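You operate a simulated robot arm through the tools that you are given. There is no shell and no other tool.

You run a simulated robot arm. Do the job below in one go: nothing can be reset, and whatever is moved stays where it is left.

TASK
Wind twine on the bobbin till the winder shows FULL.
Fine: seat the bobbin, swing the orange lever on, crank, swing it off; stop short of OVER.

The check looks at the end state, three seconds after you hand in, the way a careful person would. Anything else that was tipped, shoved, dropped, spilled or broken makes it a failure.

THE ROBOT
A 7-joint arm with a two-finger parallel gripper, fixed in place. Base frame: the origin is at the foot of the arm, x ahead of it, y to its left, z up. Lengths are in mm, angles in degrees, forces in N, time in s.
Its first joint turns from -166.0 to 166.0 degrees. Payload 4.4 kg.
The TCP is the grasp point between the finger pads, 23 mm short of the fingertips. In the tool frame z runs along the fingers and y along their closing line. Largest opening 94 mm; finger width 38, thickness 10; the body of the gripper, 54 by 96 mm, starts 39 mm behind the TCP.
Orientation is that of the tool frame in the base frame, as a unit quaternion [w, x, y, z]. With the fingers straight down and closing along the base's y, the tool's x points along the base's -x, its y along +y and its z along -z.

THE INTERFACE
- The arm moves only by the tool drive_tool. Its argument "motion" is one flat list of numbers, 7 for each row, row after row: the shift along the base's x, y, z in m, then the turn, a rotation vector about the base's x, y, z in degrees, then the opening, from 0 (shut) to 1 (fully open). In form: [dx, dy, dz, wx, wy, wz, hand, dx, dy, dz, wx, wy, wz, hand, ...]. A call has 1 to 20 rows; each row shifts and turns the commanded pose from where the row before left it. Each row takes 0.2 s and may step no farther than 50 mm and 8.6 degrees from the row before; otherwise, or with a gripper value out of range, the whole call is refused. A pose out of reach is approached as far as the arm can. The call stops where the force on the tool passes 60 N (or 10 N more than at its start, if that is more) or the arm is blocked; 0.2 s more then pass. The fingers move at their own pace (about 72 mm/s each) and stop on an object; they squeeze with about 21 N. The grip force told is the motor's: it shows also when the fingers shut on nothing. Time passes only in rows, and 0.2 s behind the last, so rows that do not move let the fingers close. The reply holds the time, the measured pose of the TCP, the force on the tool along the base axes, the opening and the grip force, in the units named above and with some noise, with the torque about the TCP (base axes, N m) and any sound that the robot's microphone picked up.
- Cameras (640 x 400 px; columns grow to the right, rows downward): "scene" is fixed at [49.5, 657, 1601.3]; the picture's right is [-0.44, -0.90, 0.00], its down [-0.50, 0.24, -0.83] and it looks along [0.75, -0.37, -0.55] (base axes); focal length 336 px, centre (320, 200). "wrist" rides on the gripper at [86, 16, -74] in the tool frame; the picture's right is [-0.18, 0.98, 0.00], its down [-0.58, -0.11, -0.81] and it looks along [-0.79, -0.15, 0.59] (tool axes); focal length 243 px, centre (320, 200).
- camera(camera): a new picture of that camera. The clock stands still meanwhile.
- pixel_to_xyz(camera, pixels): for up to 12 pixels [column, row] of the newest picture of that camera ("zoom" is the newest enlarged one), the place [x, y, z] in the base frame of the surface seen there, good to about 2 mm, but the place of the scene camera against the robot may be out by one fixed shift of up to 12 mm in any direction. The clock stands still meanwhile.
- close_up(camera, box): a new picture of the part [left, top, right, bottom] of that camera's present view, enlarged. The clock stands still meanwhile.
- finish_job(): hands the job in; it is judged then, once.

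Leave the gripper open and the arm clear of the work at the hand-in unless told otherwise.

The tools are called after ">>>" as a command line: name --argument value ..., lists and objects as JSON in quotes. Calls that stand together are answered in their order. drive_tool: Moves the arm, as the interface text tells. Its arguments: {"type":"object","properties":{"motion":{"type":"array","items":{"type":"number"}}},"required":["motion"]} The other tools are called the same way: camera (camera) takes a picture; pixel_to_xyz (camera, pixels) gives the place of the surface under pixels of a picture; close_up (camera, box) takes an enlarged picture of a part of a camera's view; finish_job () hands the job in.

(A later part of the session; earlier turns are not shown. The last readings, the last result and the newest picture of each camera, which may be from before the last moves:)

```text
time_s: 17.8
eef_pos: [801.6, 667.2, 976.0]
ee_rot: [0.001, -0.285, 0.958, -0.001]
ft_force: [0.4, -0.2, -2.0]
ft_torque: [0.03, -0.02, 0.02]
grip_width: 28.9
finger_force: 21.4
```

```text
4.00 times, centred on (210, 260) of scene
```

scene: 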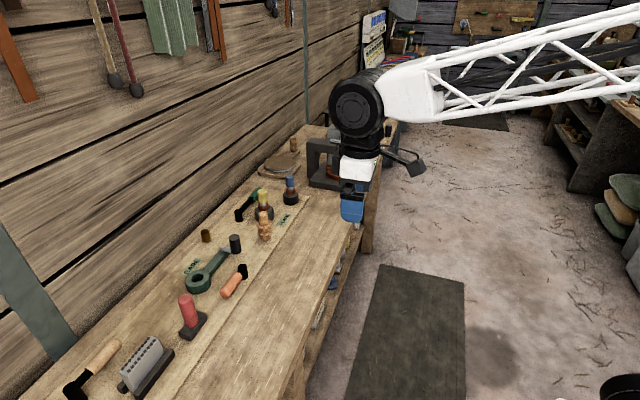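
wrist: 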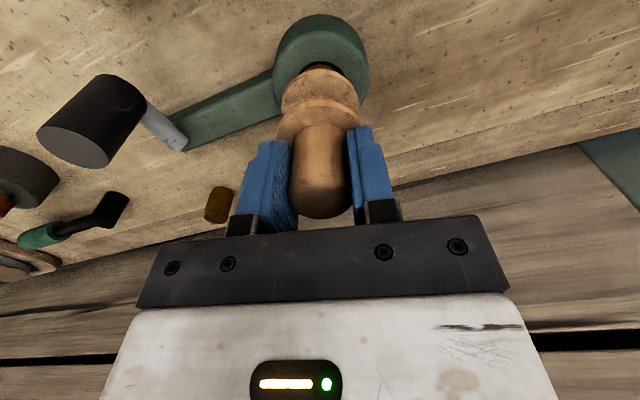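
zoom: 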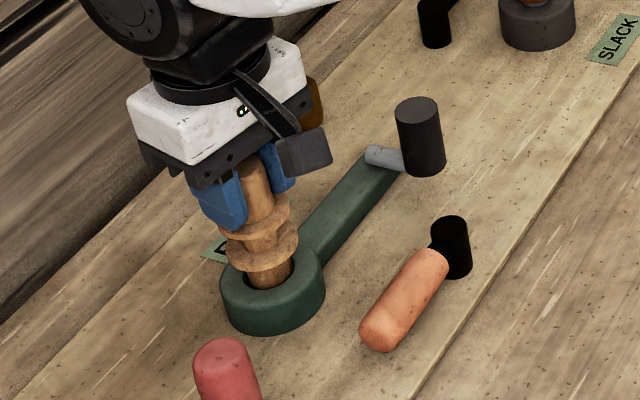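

The peg is inside the hole with no contact force. I'll keep lowering in small steps.

>>> drive_tool --motion '[0, 0, -0.004, 0, 0, 0, 0.2, 0, 0, -0.004, 0, 0, 0, 0.2, 0, 0, -0.003, 0, 0, 0, 0.2, 0, 0, 0, 0, 0, 0, 0.2]'

>>> drive_tool --motion '[0, 0, -0.003, 0, 0, 0, 0.2, 0, 0, -0.002, 0, 0, 0, 0.2, 0, 0, 0, 0, 0, 0, 0.2]'

>>> camera --camera "wrist"

>>> close_up --camera "scene" --box '[160, 210, 260, 310]'

```text
time_s: 18.8
eef_pos: [802.0, 667.1, 964.2]
ee_rot: [-0.001, -0.284, 0.959, 0.0]
ft_force: [-0.3, -0.3, -1.3]
ft_torque: [0.02, 0.02, -0.03]
grip_width: 29.0
finger_force: 21.4
```

```text
time_s: 19.6
eef_pos: [800.6, 667.5, 959.0]
ee_rot: [0.0, -0.284, 0.959, 0.001]
ft_force: [-0.4, -0.2, -1.2]
ft_torque: [0.0, 0.01, 0.0]
grip_width: 29.0
finger_force: 20.7
```

```text
taken
```

wrist: 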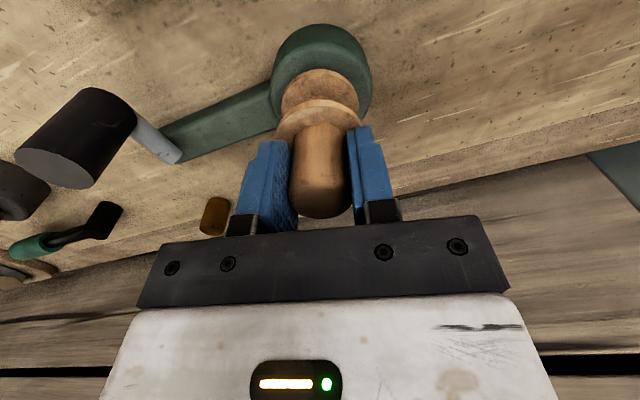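

```text
4.00 times, centred on (210, 260) of scene
```

zoom: 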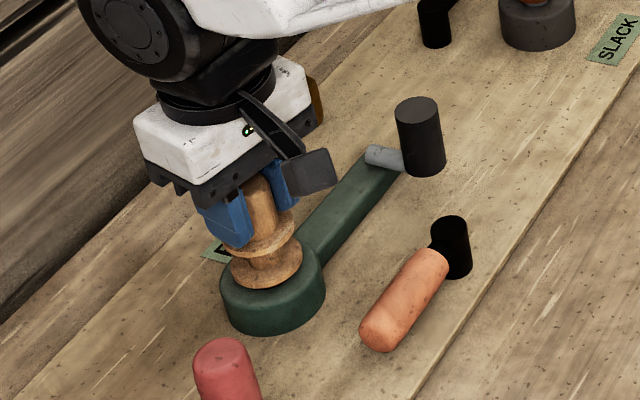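

No contact yet. I'll continue in 1.5 mm steps.

>>> drive_tool --motion '[0, 0, -0.0015, 0, 0, 0, 0.2, 0, 0, -0.0015, 0, 0, 0, 0.2, 0, 0, 0, 0, 0, 0, 0.2]'

>>> drive_tool --motion '[0, 0, -0.0015, 0, 0, 0, 0.2, 0, 0, 0, 0, 0, 0, 0.2]'

>>> close_up --camera "scene" --box '[170, 230, 230, 300]'

```text
time_s: 20.4
eef_pos: [801.3, 669.2, 955.8]
ee_rot: [-0.001, -0.284, 0.959, 0.001]
ft_force: [0.0, 0.3, -1.6]
ft_torque: [0.0, -0.02, 0.0]
grip_width: 29.1
finger_force: 20.8
```

```text
time_s: 21.0
eef_pos: [800.5, 668.0, 955.5]
ee_rot: [0.0, -0.284, 0.959, 0.0]
ft_force: [-0.4, -0.8, -0.7]
ft_torque: [0.02, -0.02, -0.01]
grip_width: 29.3
finger_force: 20.9
```

```text
5.71 times, centred on (200, 265) of scene
```

zoom: 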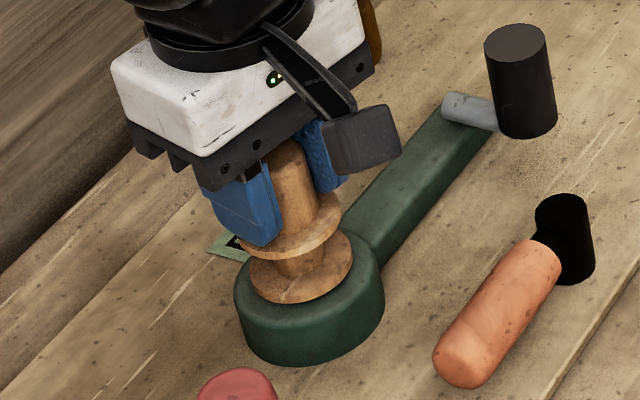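

Still no load on the tool. I'll take a few more small steps.

>>> drive_tool --motion '[0, 0, -0.001, 0, 0, 0, 0.2, 0, 0, -0.001, 0, 0, 0, 0.2, 0, 0, 0, 0, 0, 0, 0.2]'

>>> drive_tool --motion '[0, 0, -0.001, 0, 0, 0, 0.2, 0, 0, -0.001, 0, 0, 0, 0.2, 0, 0, 0, 0, 0, 0, 0.2]'

```text
time_s: 21.8
eef_pos: [800.8, 668.4, 954.5]
ee_rot: [0.001, -0.284, 0.959, 0.0]
ft_force: [-0.4, -2.9, 4.6]
ft_torque: [-0.15, 0.0, 0.02]
grip_width: 29.1
finger_force: 21.2
```

```text
time_s: 22.6
eef_pos: [800.7, 667.6, 952.9]
ee_rot: [0.001, -0.284, 0.959, 0.0]
ft_force: [1.8, -4.7, 32.0]
ft_torque: [-0.33, -0.28, 0.0]
grip_width: 29.0
finger_force: 22.0
```

Contact: 32 N upward, so the bobbin is bottomed in the seat. I'll ease up 1.5 mm, open the fingers and look.

>>> drive_tool --motion '[0, 0, 0.0015, 0, 0, 0, 0.2, 0, 0, 0, 0, 0, 0, 0.4, 0, 0, 0, 0, 0, 0, 0.6, 0, 0, 0, 0, 0, 0, 0.7, 0, 0, 0, 0, 0, 0, 0.7]'

>>> drive_tool --motion '[0, 0, 0.03, 0, 0, 0, 0.7, 0, 0, 0.04, 0, 0, 0, 0.7, 0, 0, 0.04, 0, 0, 0, 0.7, 0, 0, 0, 0, 0, 0, 0.7]'

>>> camera --camera "wrist"

>>> close_up --camera "scene" --box '[160, 210, 260, 310]'

```text
time_s: 23.8
eef_pos: [800.8, 668.7, 953.1]
ee_rot: [0.0, -0.284, 0.959, 0.0]
ft_force: [-0.9, -0.4, 0.5]
ft_torque: [0.01, -0.01, 0.0]
grip_width: 66.0
finger_force: 0.1
```

```text
time_s: 24.8
eef_pos: [802.8, 671.0, 1063.2]
ee_rot: [0.0, -0.284, 0.959, 0.0]
ft_force: [-0.3, 0.6, -0.6]
ft_torque: [0.01, 0.02, -0.03]
grip_width: 65.8
finger_force: 0.0
```

```text
taken
```

wrist: 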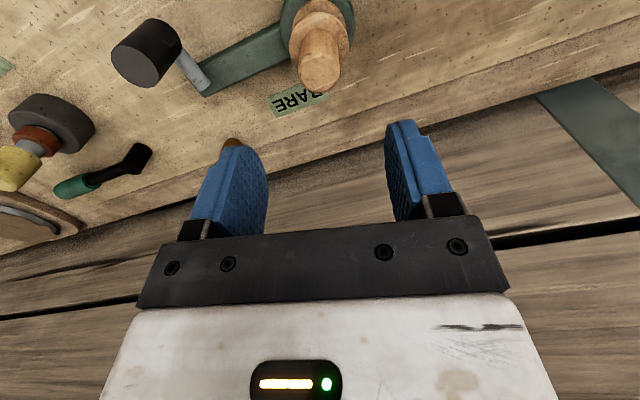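

```text
4.00 times, centred on (210, 260) of scene
```

zoom: 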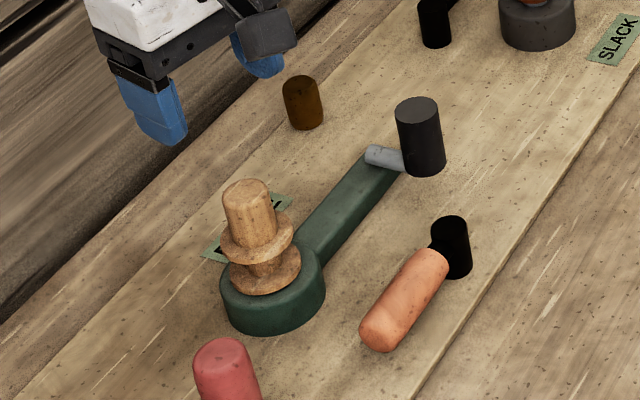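

The bobbin sits upright and seated. Next is the orange lever. I'll move back over the near side at z≈1060 to view and measure it.

>>> drive_tool --motion '[-0.03, -0.035, 0, 0, 0, 0, 0.7, -0.03, -0.035, 0, 0, 0, 0, 0.7, -0.03, -0.035, 0, 0, 0, 0, 0.7, -0.03, -0.035, 0, 0, 0, 0, 0.7, -0.02, -0.03, 0, 0, 0, 0, 0.7, 0, 0, 0, 0, 0, 0, 0.7]'

>>> camera --camera "wrist"

>>> close_up --camera "wrist" --box '[220, 20, 420, 150]'

```text
time_s: 26.2
eef_pos: [656.0, 500.5, 1060.3]
ee_rot: [0.0, -0.284, 0.959, -0.001]
ft_force: [-1.1, -0.6, 0.0]
ft_torque: [0.0, 0.02, -0.01]
grip_width: 65.5
finger_force: 0.0
```

```text
taken
```

wrist: 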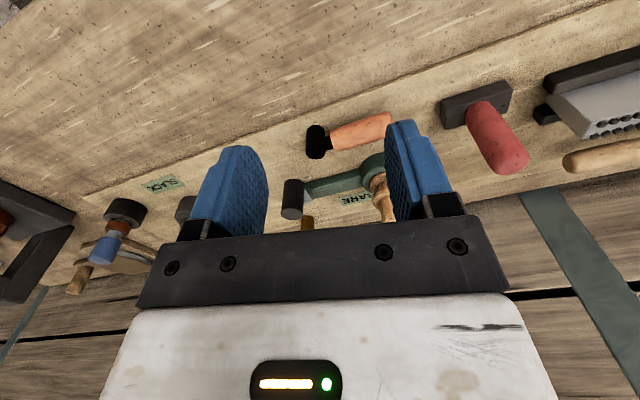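

```text
3.08 times, centred on (320, 85) of wrist
```

zoom: 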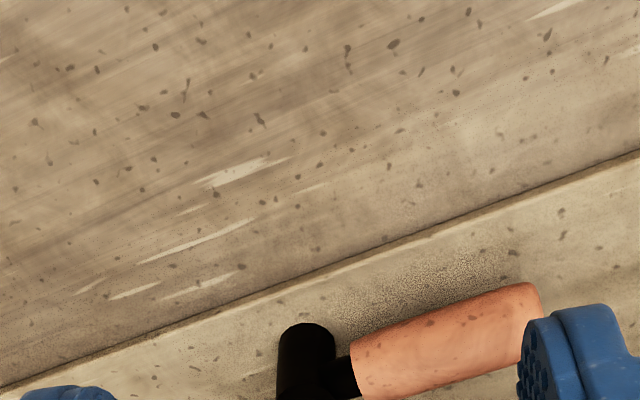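

I'll enlarge the lever and label region and measure the lever.

>>> close_up --camera "wrist" --box '[270, 100, 400, 225]'

>>> pixel_to_xyz --camera "wrist" --pixels '[[318, 128], [316, 145], [328, 140], [335, 139], [345, 125], [345, 135], [345, 147], [365, 120], [365, 130], [365, 141], [385, 117], [383, 127]]'

>>> pixel_to_xyz --camera "wrist" --pixels '[[306, 145], [316, 157], [326, 150], [312, 128], [318, 150], [350, 160], [380, 140], [340, 115], [300, 190], [290, 213], [310, 195], [372, 160]]'

```text
3.20 times, centred on (335, 162) of wrist
```

zoom: 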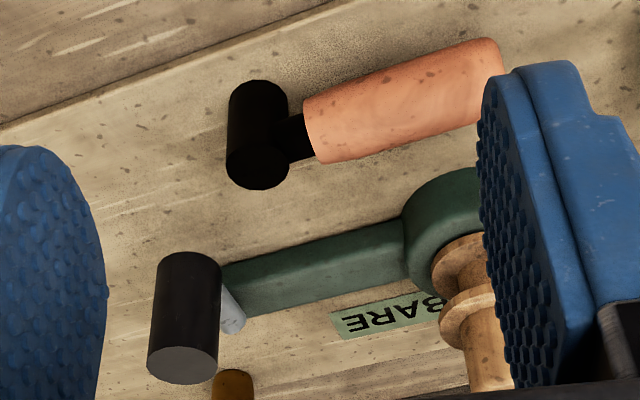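

```text
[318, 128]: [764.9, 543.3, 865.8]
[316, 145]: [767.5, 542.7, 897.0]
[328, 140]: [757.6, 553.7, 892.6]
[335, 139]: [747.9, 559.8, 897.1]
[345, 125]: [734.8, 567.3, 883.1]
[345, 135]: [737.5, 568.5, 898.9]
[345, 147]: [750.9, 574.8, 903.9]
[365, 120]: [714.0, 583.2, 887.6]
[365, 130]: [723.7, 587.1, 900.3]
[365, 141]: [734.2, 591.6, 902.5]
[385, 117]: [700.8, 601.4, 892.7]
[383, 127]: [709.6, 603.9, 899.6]
```

```text
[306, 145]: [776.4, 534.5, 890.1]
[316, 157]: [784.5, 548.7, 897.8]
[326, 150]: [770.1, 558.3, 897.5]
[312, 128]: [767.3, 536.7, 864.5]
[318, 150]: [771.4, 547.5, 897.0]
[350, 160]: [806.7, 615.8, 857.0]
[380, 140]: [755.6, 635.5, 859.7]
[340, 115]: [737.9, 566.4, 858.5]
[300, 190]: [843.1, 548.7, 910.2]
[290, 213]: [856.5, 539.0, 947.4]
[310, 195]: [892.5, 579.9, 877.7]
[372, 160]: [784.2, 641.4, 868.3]
```

Lever geometry: post axis ≈(774,546), handle pointing to ≈(701,611), its height z≈879–904. The natural "on" swing is toward the bobbin, so I'll push the handle's base-side flank with a closed fist. First I'll close the fingers and position at (686,560), beside the handle, and descend to TCP z≈896.

>>> drive_tool --motion '[0.03, 0.03, 0, 0, 0, 0, 0.2, 0, 0.028, -0.03, 0, 0, 0, 0, 0, 0, -0.045, 0, 0, 0, 0, 0, 0, -0.045, 0, 0, 0, 0, 0, 0, -0.044, 0, 0, 0, 0, 0, 0, 0, 0, 0, 0, 0]'

>>> camera --camera "wrist"

>>> close_up --camera "scene" --box '[160, 210, 300, 320]'

```text
time_s: 27.6
eef_pos: [692.6, 560.8, 896.7]
ee_rot: [0.0, -0.284, 0.959, -0.001]
ft_force: [0.3, 0.2, 0.2]
ft_torque: [-0.04, -0.02, 0.04]
grip_width: 0.0
finger_force: 21.1
```

```text
taken
```

wrist: 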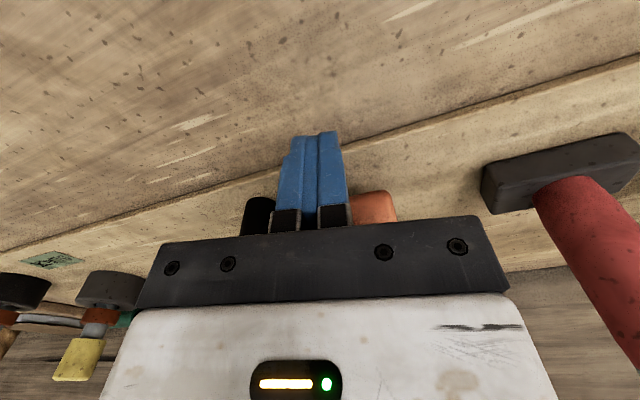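

```text
3.64 times, centred on (230, 265) of scene
```

zoom: 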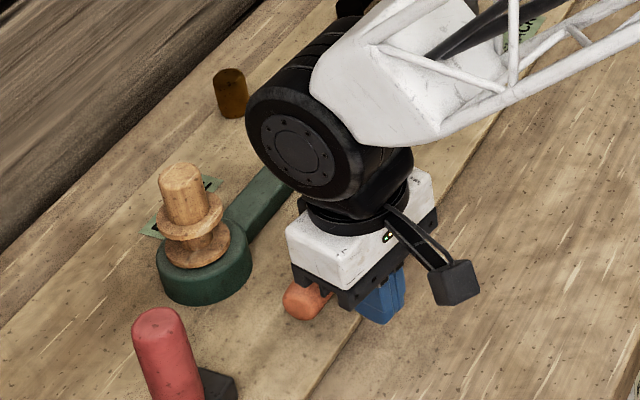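

The fist is beside the handle. I'll push gently along (0.66,0.75) in small steps and watch the force.

>>> drive_tool --motion '[0.0033, 0.0038, 0, 0, 0, 0, 0, 0.0033, 0.0038, 0, 0, 0, 0, 0, 0.0033, 0.0038, 0, 0, 0, 0, 0, 0.0033, 0.0038, 0, 0, 0, 0, 0, 0, 0, 0, 0, 0, 0, 0]'

>>> close_up --camera "scene" --box '[160, 210, 300, 320]'

```text
time_s: 28.8
eef_pos: [705.5, 571.3, 896.7]
ee_rot: [0.0, -0.284, 0.959, 0.0]
ft_force: [-0.9, -0.5, 1.2]
ft_torque: [0.06, -0.01, 0.03]
grip_width: 0.0
finger_force: 20.7
```

```text
3.64 times, centred on (230, 265) of scene
```

zoom: 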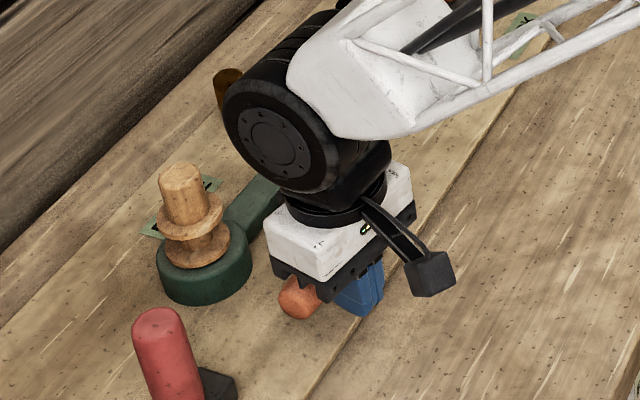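

The handle tip may be starting to move (tip (305,303)→(297,297) in the zoom) with almost no force. I'll continue.

>>> drive_tool --motion '[0.004, 0.0045, 0, 0, 0, 0, 0, 0.004, 0.0045, 0, 0, 0, 0, 0, 0.004, 0.0045, 0, 0, 0, 0, 0, 0, 0, 0, 0, 0, 0, 0]'

>>> close_up --camera "scene" --box '[160, 210, 300, 320]'

>>> camera --camera "wrist"

```text
time_s: 29.8
eef_pos: [716.7, 584.9, 897.2]
ee_rot: [0.0, -0.284, 0.959, 0.0]
ft_force: [-1.3, -0.7, -0.9]
ft_torque: [-0.03, -0.01, -0.01]
grip_width: 0.0
finger_force: 21.0
```

```text
3.64 times, centred on (230, 265) of scene
```

zoom: 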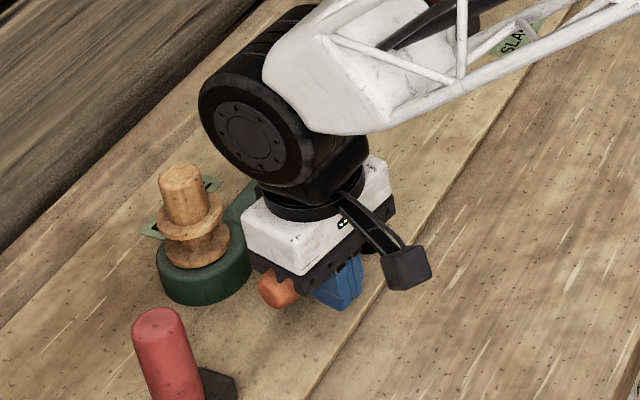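

```text
taken
```

wrist: 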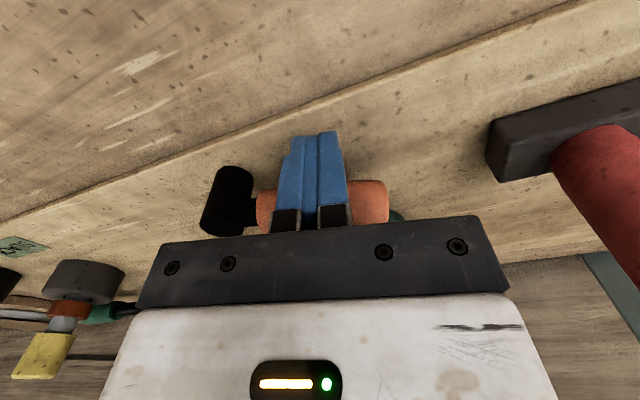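

The lever swings freely toward the ring at about 1 N. I'll continue along the arc around its post.

>>> drive_tool --motion '[0.003, 0.006, 0, 0, 0, 0, 0, 0.003, 0.006, 0, 0, 0, 0, 0, 0.005, 0.0045, 0, 0, 0, 0, 0, 0.005, 0.004, 0, 0, 0, 0, 0, 0, 0, 0, 0, 0, 0, 0]'

>>> close_up --camera "scene" --box '[160, 210, 300, 320]'

>>> camera --camera "wrist"

```text
time_s: 31.0
eef_pos: [732.6, 606.0, 896.4]
ee_rot: [0.0, -0.284, 0.959, 0.001]
ft_force: [-0.9, -1.3, -0.9]
ft_torque: [-0.04, 0.01, -0.01]
grip_width: 0.1
finger_force: 21.2
```

```text
3.64 times, centred on (230, 265) of scene
```

zoom: 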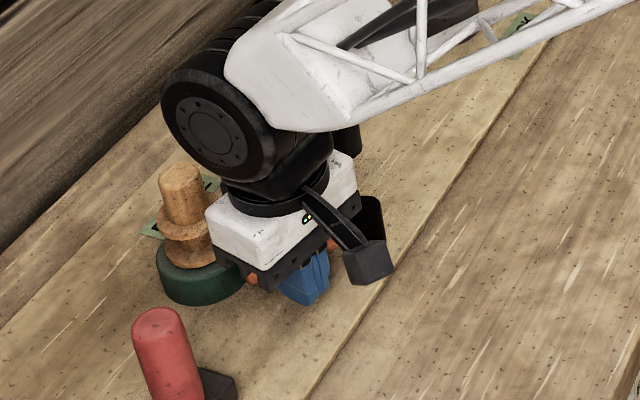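

```text
taken
```

wrist: 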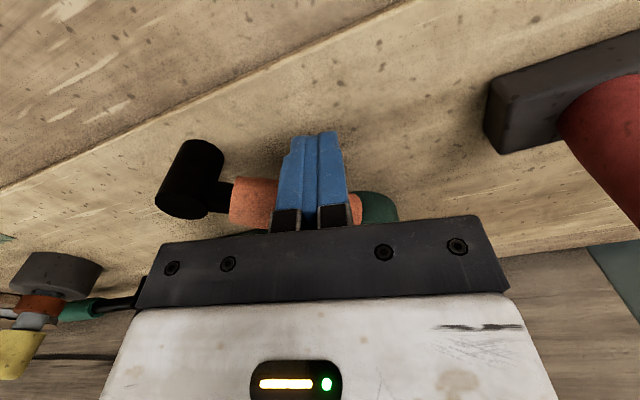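

The lever has turned about 45° and still swings freely. I'll continue in small steps to the stop.

>>> drive_tool --motion '[0.005, 0.003, 0, 0, 0, 0, 0, 0.0055, 0.0025, 0, 0, 0, 0, 0, 0, 0, 0, 0, 0, 0, 0]'

>>> camera --camera "wrist"

>>> drive_tool --motion '[0.0055, 0.002, 0, 0, 0, 0, 0, 0.0055, 0.001, 0, 0, 0, 0, 0, 0, 0, 0, 0, 0, 0, 0]'

>>> camera --camera "wrist"

>>> camera --camera "scene"

```text
time_s: 31.6
eef_pos: [736.8, 609.2, 898.9]
ee_rot: [-0.003, -0.285, 0.959, 0.0]
ft_force: [-31.8, -19.7, 13.5]
ft_torque: [-0.08, -0.17, -0.41]
grip_width: 0.0
finger_force: 21.5
stopped in row 3: the force on the tool passed its limit at 79 N (the readings are from after the stop); the commanded pose is now the measured one
```

```text
taken
```

wrist: 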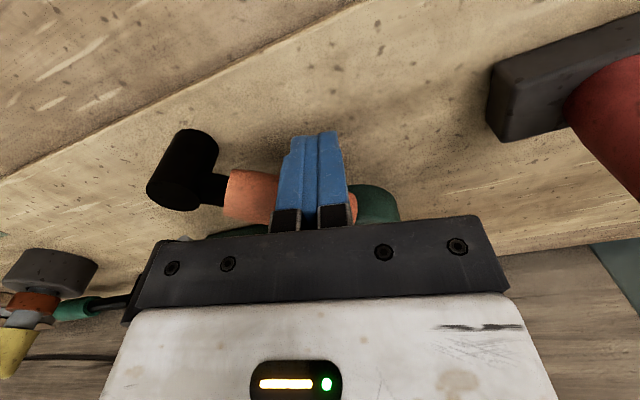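

```text
time_s: 31.9
eef_pos: [736.3, 609.9, 897.6]
ee_rot: [-0.005, -0.285, 0.959, -0.002]
ft_force: [-31.0, -20.0, 13.5]
ft_torque: [-0.11, -0.19, -0.4]
grip_width: 0.0
finger_force: 20.8
stopped in row 1: the force on the tool passed its limit at 74 N (the readings are from after the stop); the commanded pose is now the measured one
```

```text
taken
```

wrist: 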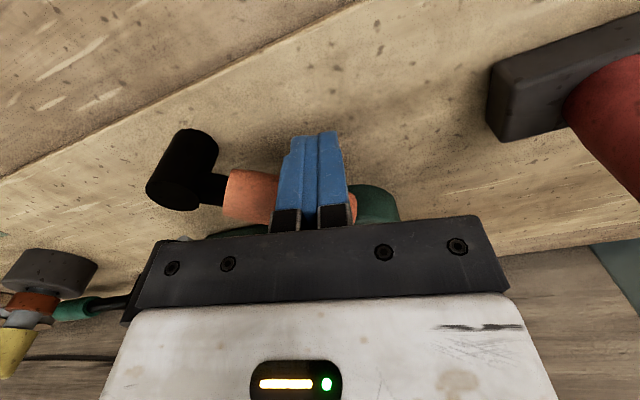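

```text
taken
```

scene: 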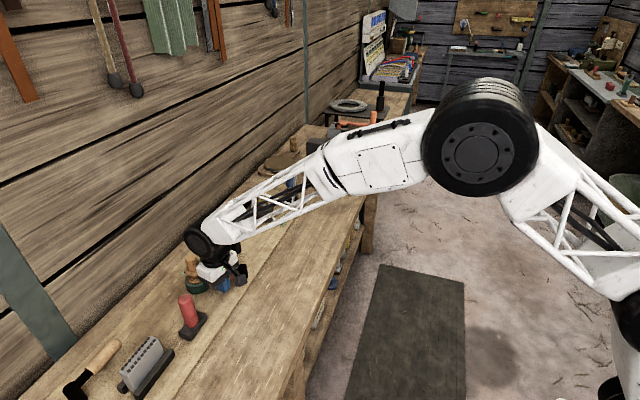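

The lever has hit its stop. I'll back the fist away toward the base and rise to inspect lever, bobbin and label.

>>> drive_tool --motion '[-0.01, -0.008, 0, 0, 0, 0, 0, -0.015, -0.012, 0, 0, 0, 0, 0, -0.015, -0.015, 0.01, 0, 0, 0, 0, 0, 0, 0.045, 0, 0, 0, 0, 0, 0, 0.045, 0, 0, 0, 0, -0.02, -0.04, 0.02, 0, 0, 0, 0, -0.02, -0.04, 0.02, 0, 0, 0, 0, 0, 0, 0, 0, 0, 0, 0]'

>>> camera --camera "wrist"

>>> close_up --camera "wrist" --box '[200, 70, 460, 240]'

>>> close_up --camera "scene" --box '[170, 190, 310, 310]'

```text
time_s: 33.7
eef_pos: [657.9, 495.8, 1037.0]
ee_rot: [-0.005, -0.284, 0.959, -0.002]
ft_force: [0.4, -0.5, 0.1]
ft_torque: [0.01, -0.02, 0.01]
grip_width: 0.0
finger_force: 21.2
```

```text
taken
```

wrist: 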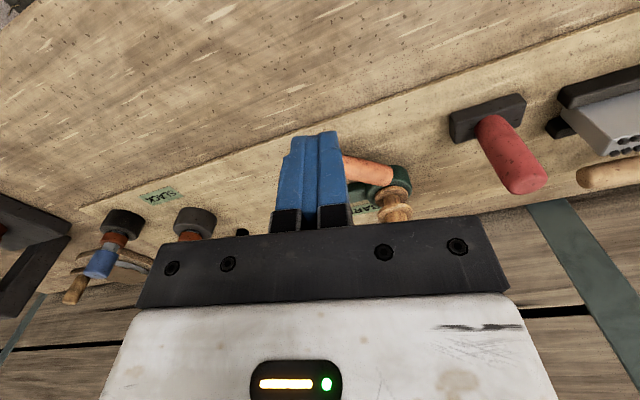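

```text
2.35 times, centred on (330, 155) of wrist
```

zoom: 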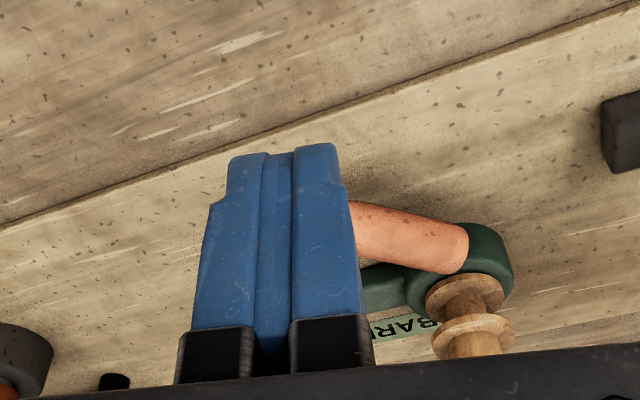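

```text
3.33 times, centred on (240, 250) of scene
```

zoom: 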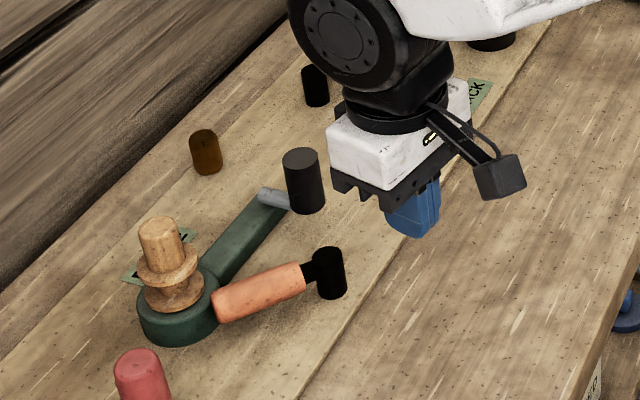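

The lever now lies against the ring and the bobbin still stands upright; the label still reads BARE. Next is the crank, which I'll measure with the scene camera, using the knob top to calibrate.

>>> close_up --camera "scene" --box '[215, 220, 285, 285]'

>>> pixel_to_xyz --camera "scene" --pixels '[[241, 228], [239, 238], [233, 235], [236, 236], [229, 233], [230, 232], [226, 240], [208, 246], [197, 259], [250, 243], [228, 262], [213, 266]]'

```text
6.15 times, centred on (250, 252) of scene
```

zoom: 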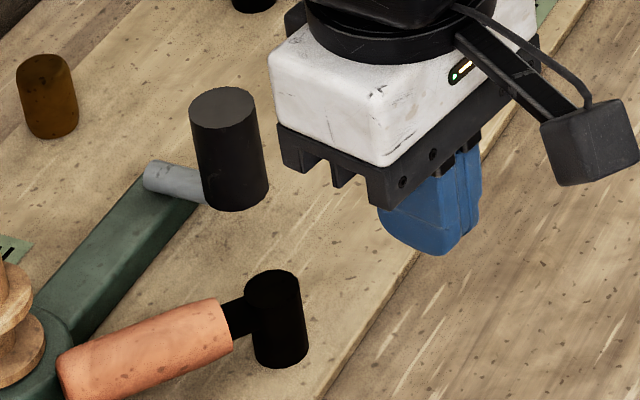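

```text
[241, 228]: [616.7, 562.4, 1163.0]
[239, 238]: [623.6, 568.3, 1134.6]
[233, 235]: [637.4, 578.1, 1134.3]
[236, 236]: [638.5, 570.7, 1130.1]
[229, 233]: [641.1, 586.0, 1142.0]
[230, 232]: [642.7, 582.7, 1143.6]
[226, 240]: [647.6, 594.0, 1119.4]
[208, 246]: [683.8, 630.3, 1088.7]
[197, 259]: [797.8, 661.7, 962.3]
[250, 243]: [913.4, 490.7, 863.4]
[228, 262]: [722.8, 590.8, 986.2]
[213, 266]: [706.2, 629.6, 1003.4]
```

Those points came from an older picture. I'll use the enlarged one.

>>> pixel_to_xyz --camera "zoom" --pixels '[[224, 105], [195, 105], [253, 105], [224, 90], [224, 122], [150, 178], [160, 165], [175, 178], [195, 185], [165, 200], [140, 200], [230, 200]]'

>>> pixel_to_xyz --camera "zoom" --pixels '[[140, 185], [185, 215], [100, 250], [60, 300], [155, 186], [190, 172], [148, 168], [200, 170], [262, 190], [215, 205], [272, 285], [100, 355]]'

```text
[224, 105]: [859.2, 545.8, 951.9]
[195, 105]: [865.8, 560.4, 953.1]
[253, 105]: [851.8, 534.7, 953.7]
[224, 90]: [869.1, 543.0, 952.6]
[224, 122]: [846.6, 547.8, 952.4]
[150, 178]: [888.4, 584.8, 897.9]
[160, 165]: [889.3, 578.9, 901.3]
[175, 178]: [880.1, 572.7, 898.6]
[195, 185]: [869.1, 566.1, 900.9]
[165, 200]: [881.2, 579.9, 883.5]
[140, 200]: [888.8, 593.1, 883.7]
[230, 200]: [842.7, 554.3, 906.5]
```

```text
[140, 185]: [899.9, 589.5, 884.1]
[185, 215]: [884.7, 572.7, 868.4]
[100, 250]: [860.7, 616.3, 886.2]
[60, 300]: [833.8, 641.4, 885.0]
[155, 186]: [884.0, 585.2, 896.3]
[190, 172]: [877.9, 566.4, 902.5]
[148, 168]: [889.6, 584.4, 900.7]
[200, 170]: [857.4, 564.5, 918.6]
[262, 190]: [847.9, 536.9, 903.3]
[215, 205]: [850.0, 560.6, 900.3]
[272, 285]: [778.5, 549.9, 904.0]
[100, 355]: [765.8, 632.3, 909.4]
```

Calibrated in the wrist frame:
- Knob top centre ≈ (856,539.5), top at z≈947.
- Crank axis ≈ (887,577) at the arm's end, so the radius is ≈49 mm.

Before gripping, I'll test reach at the far point of the circle, (928,604). I go there high first, opening the fingers.

>>> drive_tool --motion '[0.0396, 0.0088, 0, 0, 0, 0, 0.4, 0.0396, 0.0088, 0, 0, 0, 0, 0.6, 0.0396, 0.0088, 0, 0, 0, 0, 0.6, 0.0396, 0.0088, 0, 0, 0, 0, 0.6, 0.0396, 0.0088, 0, 0, 0, 0, 0.6, 0.036, 0.032, 0, 0, 0, 0, 0.6, 0.036, 0.032, 0, 0, 0, 0, 0.6, 0, 0, -0.03, 0, 0, 0, 0.6, 0, 0, -0.03, 0, 0, 0, 0.6, 0, 0, 0, 0, 0, 0, 0.6]'

>>> camera --camera "wrist"

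>>> camera --camera "scene"

```text
time_s: 35.9
eef_pos: [927.4, 602.3, 979.5]
ee_rot: [-0.004, -0.284, 0.959, -0.001]
ft_force: [0.6, -0.3, -0.8]
ft_torque: [0.0, 0.02, 0.03]
grip_width: 56.3
finger_force: 0.0
```

```text
taken
```

wrist: 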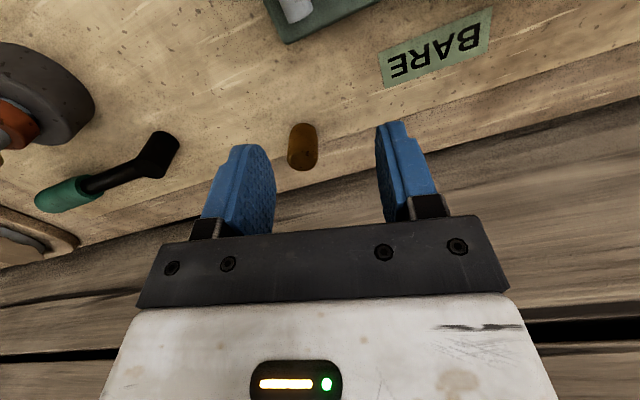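

```text
taken
```

scene: 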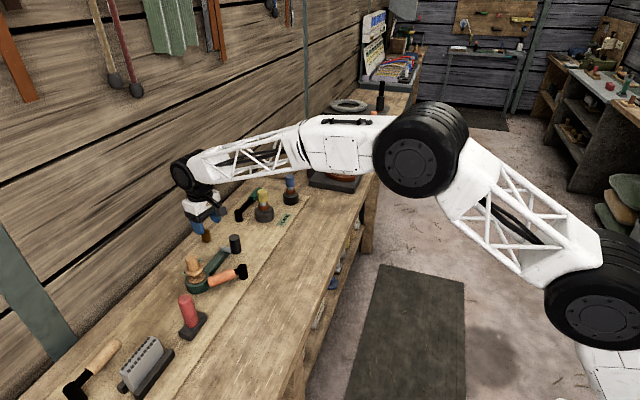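

Reach is good at z≈980. I'll check the working height here (z≈933), where there's free space.

>>> drive_tool --motion '[0, 0, -0.025, 0, 0, 0, 0.6, 0, 0, -0.021, 0, 0, 0, 0.6, 0, 0, 0, 0, 0, 0, 0.6]'

>>> drive_tool --motion '[0, 0, 0.04, 0, 0, 0, 0.6, 0, 0, 0.05, 0, 0, 0, 0.6, -0.03, -0.035, 0.02, 0, 0, 0, 0.6, -0.03, -0.03, 0, 0, 0, 0, 0.6, -0.034, -0.02, 0, 0, 0, 0, 0.6, 0, 0, 0, 0, 0, 0, 0.6]'

>>> camera --camera "wrist"

>>> close_up --camera "wrist" --box '[240, 0, 440, 130]'

```text
time_s: 36.7
eef_pos: [927.5, 600.9, 932.1]
ee_rot: [-0.004, -0.285, 0.959, -0.002]
ft_force: [-0.2, 0.0, 0.2]
ft_torque: [-0.02, -0.01, 0.0]
grip_width: 56.3
finger_force: 0.0
```

```text
refused: row 3 steps farther than a row can; nothing moved
```

```text
taken
```

wrist: 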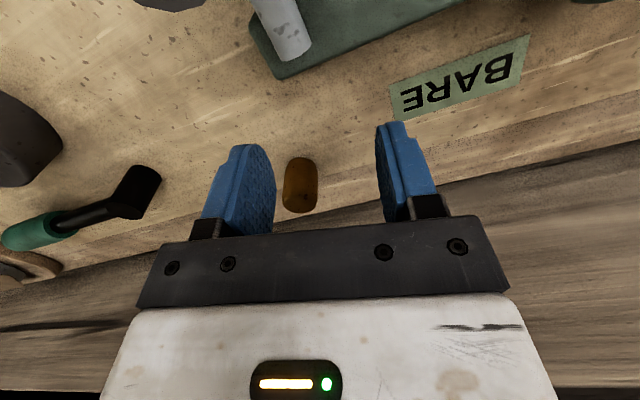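

```text
3.08 times, centred on (340, 65) of wrist
```

zoom: 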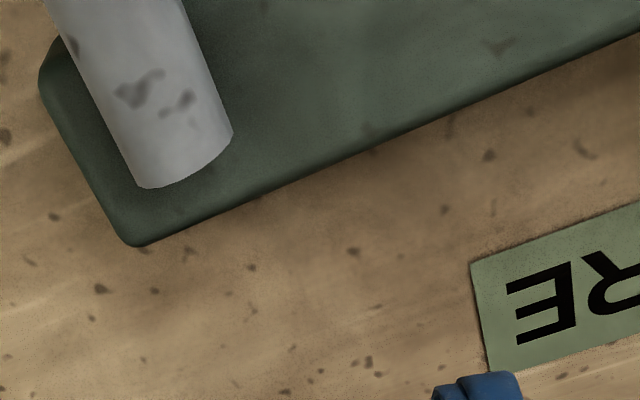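

The working height is reachable, and I have an excellent view of the stub and the arm end. I'll measure them.

>>> pixel_to_xyz --camera "zoom" --pixels '[[185, 150], [140, 60], [150, 185], [230, 140], [100, 80], [205, 60], [135, 240], [45, 80], [380, 145], [300, 60], [170, 120], [190, 175]]'

```text
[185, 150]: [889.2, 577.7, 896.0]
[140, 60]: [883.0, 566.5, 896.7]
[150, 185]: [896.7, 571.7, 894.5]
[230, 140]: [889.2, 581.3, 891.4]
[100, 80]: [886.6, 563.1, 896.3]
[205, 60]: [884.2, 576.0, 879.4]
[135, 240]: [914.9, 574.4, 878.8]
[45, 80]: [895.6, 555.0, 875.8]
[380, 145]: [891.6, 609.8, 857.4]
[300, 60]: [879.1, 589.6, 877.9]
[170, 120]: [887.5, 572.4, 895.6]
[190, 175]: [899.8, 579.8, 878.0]
```

The stub end is centred on the arm at ≈(893,577), so the axis is near there and the radius is ≈51 mm. I'll rise and move above the knob at (856,539.5).

>>> drive_tool --motion '[0, 0, 0.04, 0, 0, 0, 0.6, 0, 0, 0.045, 0, 0, 0, 0.6, -0.0238, -0.0205, 0, 0, 0, 0, 0.65, -0.0238, -0.0205, 0, 0, 0, 0, 0.65, -0.0238, -0.0205, 0, 0, 0, 0, 0.65, 0, 0, 0, 0, 0, 0, 0.65]'

>>> camera --camera "wrist"

>>> close_up --camera "wrist" --box '[250, 0, 430, 130]'

>>> pixel_to_xyz --camera "wrist" --pixels '[[318, 70], [300, 70], [336, 70], [318, 55], [318, 85], [318, 40], [318, 100], [318, 30], [290, 80], [346, 80], [318, 115], [318, 20]]'

```text
time_s: 38.1
eef_pos: [858.9, 540.3, 1016.9]
ee_rot: [-0.004, -0.284, 0.959, -0.001]
ft_force: [0.2, 0.0, 0.1]
ft_torque: [0.01, -0.01, 0.01]
grip_width: 60.7
finger_force: 0.2
```

```text
taken
```

wrist: 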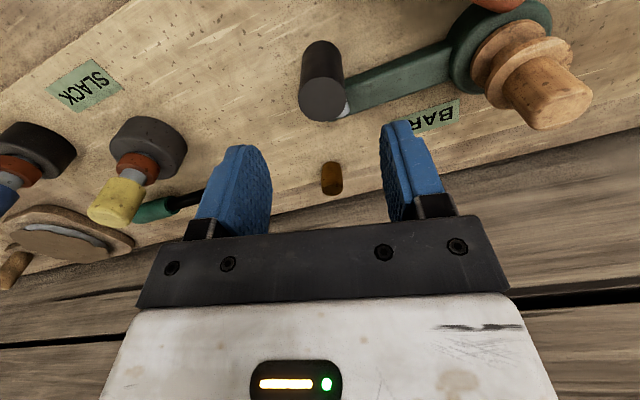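

```text
3.08 times, centred on (340, 65) of wrist
```

zoom: 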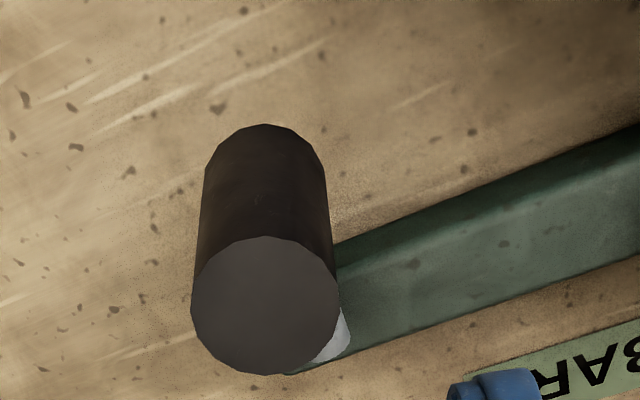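

```text
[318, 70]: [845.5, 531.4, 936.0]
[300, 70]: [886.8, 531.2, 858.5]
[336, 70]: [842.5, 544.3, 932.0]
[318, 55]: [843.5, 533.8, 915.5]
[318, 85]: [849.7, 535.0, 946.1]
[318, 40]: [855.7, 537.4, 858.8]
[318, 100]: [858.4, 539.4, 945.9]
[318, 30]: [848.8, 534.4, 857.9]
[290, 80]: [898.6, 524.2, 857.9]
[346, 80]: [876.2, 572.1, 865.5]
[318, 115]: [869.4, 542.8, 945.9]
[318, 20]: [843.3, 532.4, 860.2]
```

Knob centre refined to ≈(856.7,541.8), diameter ~34; the axis is ≈(892.1,577.2) with radius 50. I'll descend around the knob to z≈930.

>>> drive_tool --motion '[-0.001, 0.0015, -0.03, 0, 0, 0, 0.65, 0, 0, -0.03, 0, 0, 0, 0.65, 0, 0, -0.027, 0, 0, 0, 0.65, 0, 0, 0, 0, 0, 0, 0.65]'

>>> camera --camera "wrist"

>>> close_up --camera "scene" --box '[170, 190, 310, 310]'

```text
time_s: 39.1
eef_pos: [857.7, 538.4, 928.8]
ee_rot: [-0.004, -0.284, 0.959, -0.001]
ft_force: [-0.3, -0.5, 0.4]
ft_torque: [0.03, 0.03, 0.0]
grip_width: 61.3
finger_force: 0.1
```

```text
taken
```

wrist: 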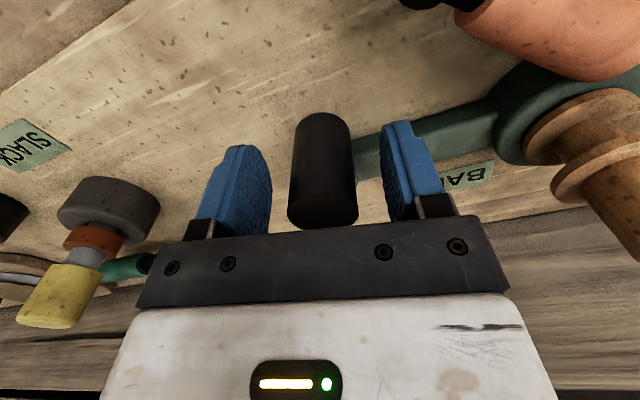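

```text
3.33 times, centred on (240, 250) of scene
```

zoom: 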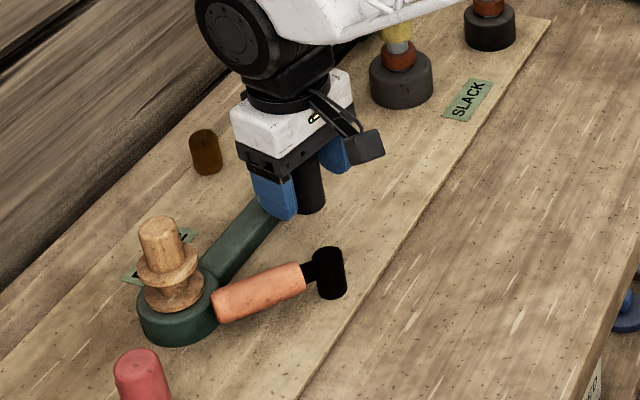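

The knob is between the fingers. I'll close on it.

>>> drive_tool --motion '[0, 0, 0, 0, 0, 0, 0.5, 0, 0, 0, 0, 0, 0, 0.4, 0, 0, 0, 0, 0, 0, 0.25, 0, 0, 0, 0, 0, 0, 0.25, 0, 0, 0, 0, 0, 0, 0.25]'

>>> camera --camera "wrist"

```text
time_s: 40.3
eef_pos: [857.2, 538.4, 930.3]
ee_rot: [-0.004, -0.284, 0.959, -0.001]
ft_force: [-2.2, 0.1, -0.1]
ft_torque: [0.07, 0.03, 0.02]
grip_width: 31.9
finger_force: 45.1
```

```text
taken
```

wrist: 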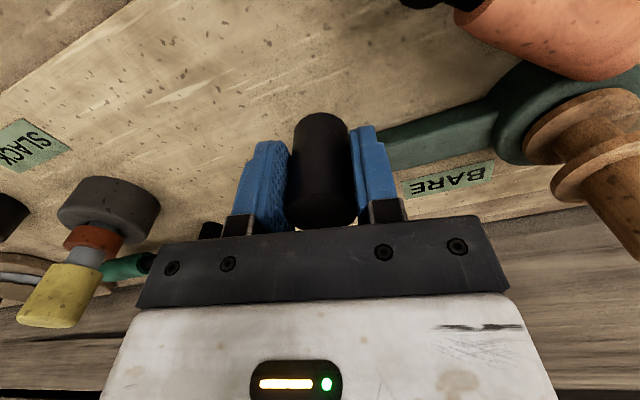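

The knob is gripped (32 mm wide). I'll crank clockwise as seen from above, 30° first, checking force.

>>> drive_tool --motion '[-0.00583, 0.00648, 0, 0, 0, 0, 0.25, -0.00462, 0.00739, 0, 0, 0, 0, 0.25, -0.00327, 0.00808, 0, 0, 0, 0, 0.25, 0, 0, 0, 0, 0, 0, 0.25]'

>>> camera --camera "wrist"

>>> close_up --camera "scene" --box '[170, 190, 310, 310]'

```text
time_s: 41.3
eef_pos: [844.1, 564.1, 929.2]
ee_rot: [-0.004, -0.283, 0.959, -0.001]
ft_force: [2.5, -9.5, 6.6]
ft_torque: [-0.07, -0.02, -0.5]
grip_width: 31.5
finger_force: 44.8
```

```text
taken
```

wrist: 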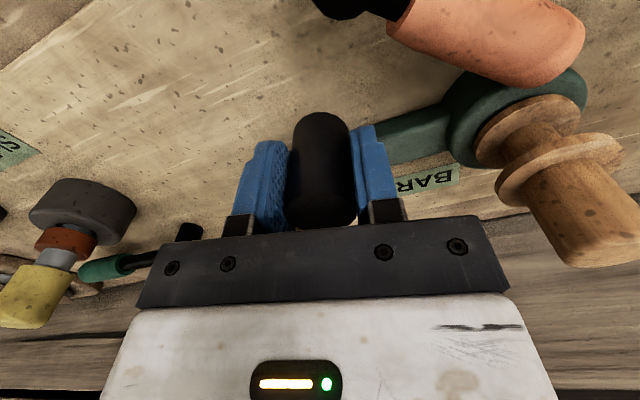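

```text
3.33 times, centred on (240, 250) of scene
```

zoom: 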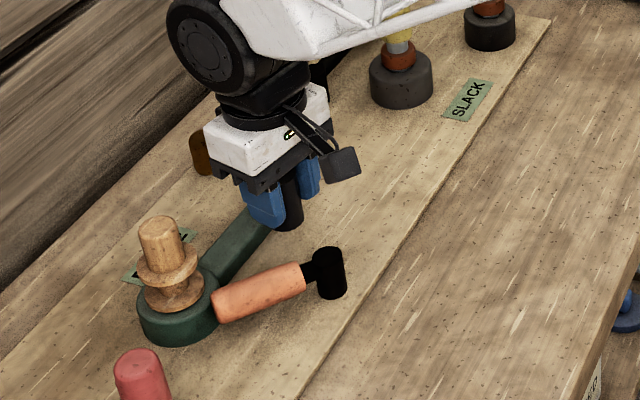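

The crank turns with about 10 N of drag. I'll carry on another 60°.

>>> drive_tool --motion '[-0.00181, 0.00853, 0, 0, 0, 0, 0.25, -0.0003, 0.00871, 0, 0, 0, 0, 0.25, 0.00121, 0.00863, 0, 0, 0, 0, 0.25, 0.00269, 0.00829, 0, 0, 0, 0, 0.25, 0.0041, 0.00769, 0, 0, 0, 0, 0.25, 0.00536, 0.00687, 0, 0, 0, 0, 0.25, 0, 0, 0, 0, 0, 0, 0.25]'

>>> camera --camera "wrist"

>>> close_up --camera "scene" --box '[170, 190, 310, 310]'

```text
time_s: 42.9
eef_pos: [854.1, 611.9, 928.4]
ee_rot: [-0.005, -0.284, 0.959, -0.001]
ft_force: [15.0, -20.2, -7.6]
ft_torque: [-0.05, 0.06, -0.29]
grip_width: 34.7
finger_force: 12.4
```

```text
taken
```

wrist: 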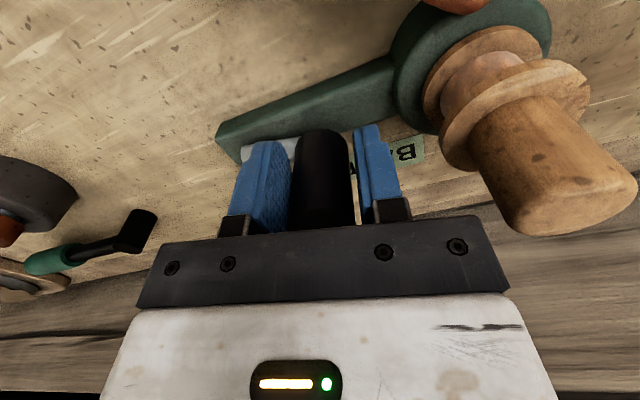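

```text
3.33 times, centred on (240, 250) of scene
```

zoom: 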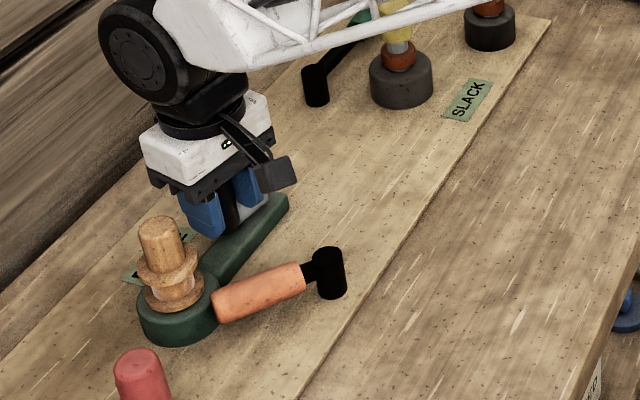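

The force (15,−20) points inward, so my circle is a few mm too wide on this side. I'll shift inward 3 mm and re-read.

>>> drive_tool --motion '[0.0022, -0.002, 0, 0, 0, 0, 0.25, 0, 0, 0, 0, 0, 0, 0.25]'

>>> close_up --camera "scene" --box '[180, 240, 240, 295]'

```text
time_s: 43.5
eef_pos: [854.7, 610.1, 929.9]
ee_rot: [-0.005, -0.284, 0.959, -0.002]
ft_force: [4.0, -6.4, -9.3]
ft_torque: [-0.13, 0.23, -0.11]
grip_width: 31.6
finger_force: 45.2
```

```text
7.27 times, centred on (210, 268) of scene
```

zoom: 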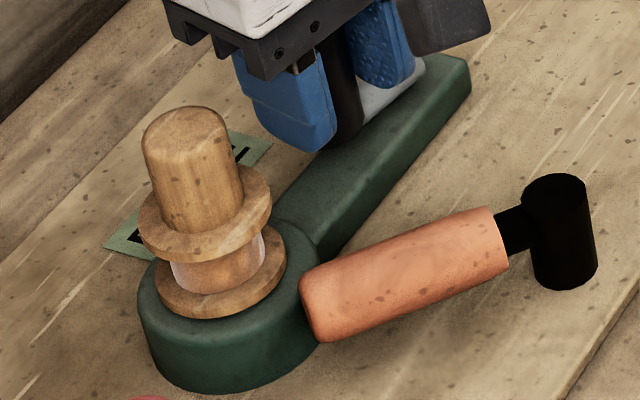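

The force has dropped, and the axis refits to ≈(891.5,575.3). The bobbin core looks paler, which suggests the twine is winding. I'll continue another 90°.

>>> drive_tool --motion '[0.00648, 0.00583, 0, 0, 0, 0, 0.25, 0.00739, 0.00462, 0, 0, 0, 0, 0.25, 0.00808, 0.00327, 0, 0, 0, 0, 0.25, 0.00853, 0.00181, 0, 0, 0, 0, 0.25, 0, 0, 0, 0, 0, 0, 0.25]'

>>> camera --camera "wrist"

>>> close_up --camera "wrist" --box '[320, 0, 640, 220]'

```text
time_s: 44.4
eef_pos: [882.4, 622.1, 929.4]
ee_rot: [-0.004, -0.283, 0.959, -0.002]
ft_force: [6.8, -7.1, 2.6]
ft_torque: [-0.27, 0.22, 0.19]
grip_width: 31.7
finger_force: 45.1
stopped in row 4: the force on the tool passed its limit at 72 N (the readings are from after the stop); the commanded pose is now the measured one
```

```text
taken
```

wrist: 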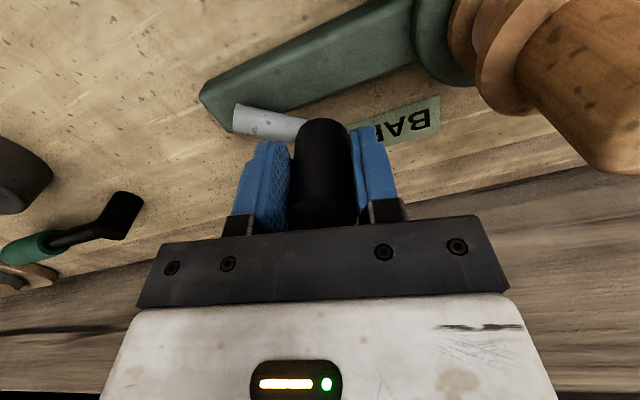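

```text
1.82 times, centred on (480, 110) of wrist
```

zoom: 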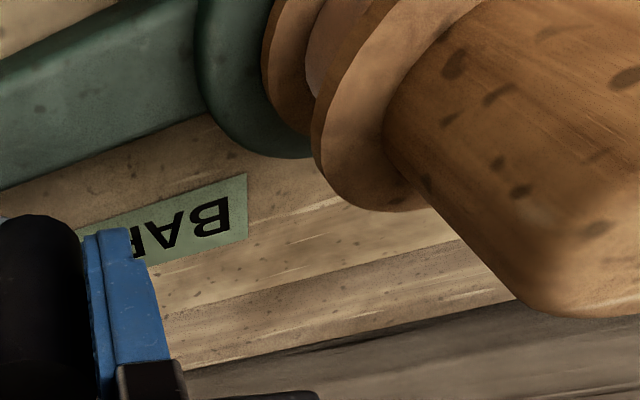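

The motion stopped on a brief 72 N peak, perhaps from a fingertip touching the grey stub below it. I'll open, raise 6 mm, and look before regripping.

>>> drive_tool --motion '[0, 0, 0, 0, 0, 0, 0.5, 0, 0, 0.006, 0, 0, 0, 0.6, 0, 0, 0, 0, 0, 0, 0.6]'

>>> camera --camera "wrist"

>>> close_up --camera "scene" --box '[180, 220, 270, 300]'

```text
time_s: 45.2
eef_pos: [881.8, 622.6, 934.7]
ee_rot: [-0.005, -0.283, 0.959, -0.002]
ft_force: [0.5, -0.1, -0.5]
ft_torque: [0.02, 0.0, 0.06]
grip_width: 56.5
finger_force: 0.0
```

```text
taken
```

wrist: 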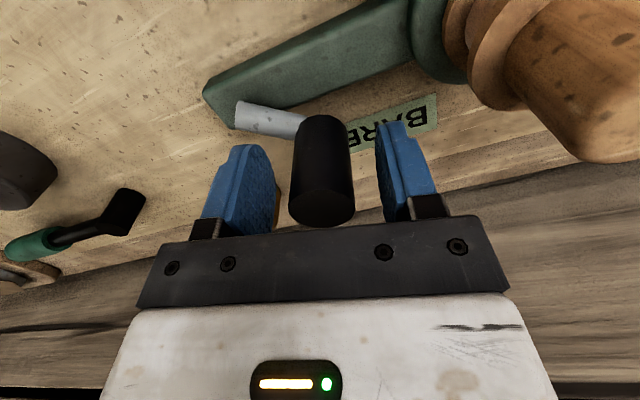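

```text
5.00 times, centred on (225, 260) of scene
```

zoom: 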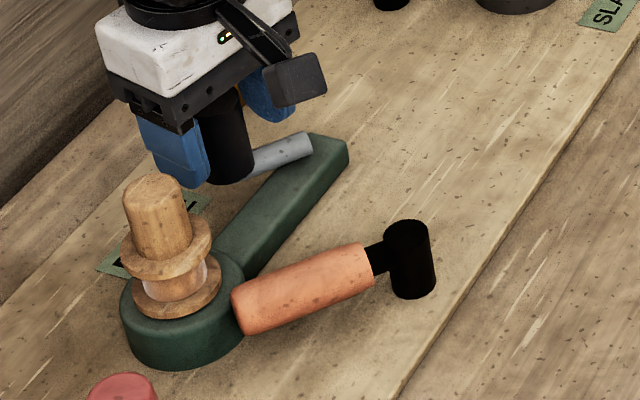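

The label still reads BARE after about 125° of cranking. I'll re-measure the knob and stub here to pin down the axis.

>>> pixel_to_xyz --camera "wrist" --pixels '[[322, 205], [300, 200], [345, 200], [322, 185], [322, 222], [322, 150], [240, 115], [236, 126], [250, 122], [275, 120], [288, 125], [243, 102]]'

>>> pixel_to_xyz --camera "zoom" --pixels '[[295, 145], [308, 140], [280, 150], [262, 160], [300, 150], [312, 150], [330, 145], [240, 130], [230, 160], [165, 190], [185, 280], [345, 150]]'

```text
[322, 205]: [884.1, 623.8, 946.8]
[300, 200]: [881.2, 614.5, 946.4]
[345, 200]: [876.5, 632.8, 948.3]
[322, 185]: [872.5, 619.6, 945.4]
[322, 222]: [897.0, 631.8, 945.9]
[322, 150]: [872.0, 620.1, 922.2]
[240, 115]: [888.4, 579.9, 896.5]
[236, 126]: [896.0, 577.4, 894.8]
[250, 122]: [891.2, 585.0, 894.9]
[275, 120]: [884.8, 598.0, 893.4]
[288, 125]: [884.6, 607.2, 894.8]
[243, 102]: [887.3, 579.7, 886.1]
```

```text
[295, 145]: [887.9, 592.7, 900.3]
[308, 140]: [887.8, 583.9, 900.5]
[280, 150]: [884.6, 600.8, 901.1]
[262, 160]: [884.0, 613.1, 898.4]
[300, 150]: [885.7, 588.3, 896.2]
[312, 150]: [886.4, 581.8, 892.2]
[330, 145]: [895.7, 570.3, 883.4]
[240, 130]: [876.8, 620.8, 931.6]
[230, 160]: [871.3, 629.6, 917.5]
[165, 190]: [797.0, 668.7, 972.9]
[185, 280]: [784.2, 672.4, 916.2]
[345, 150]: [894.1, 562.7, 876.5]
```

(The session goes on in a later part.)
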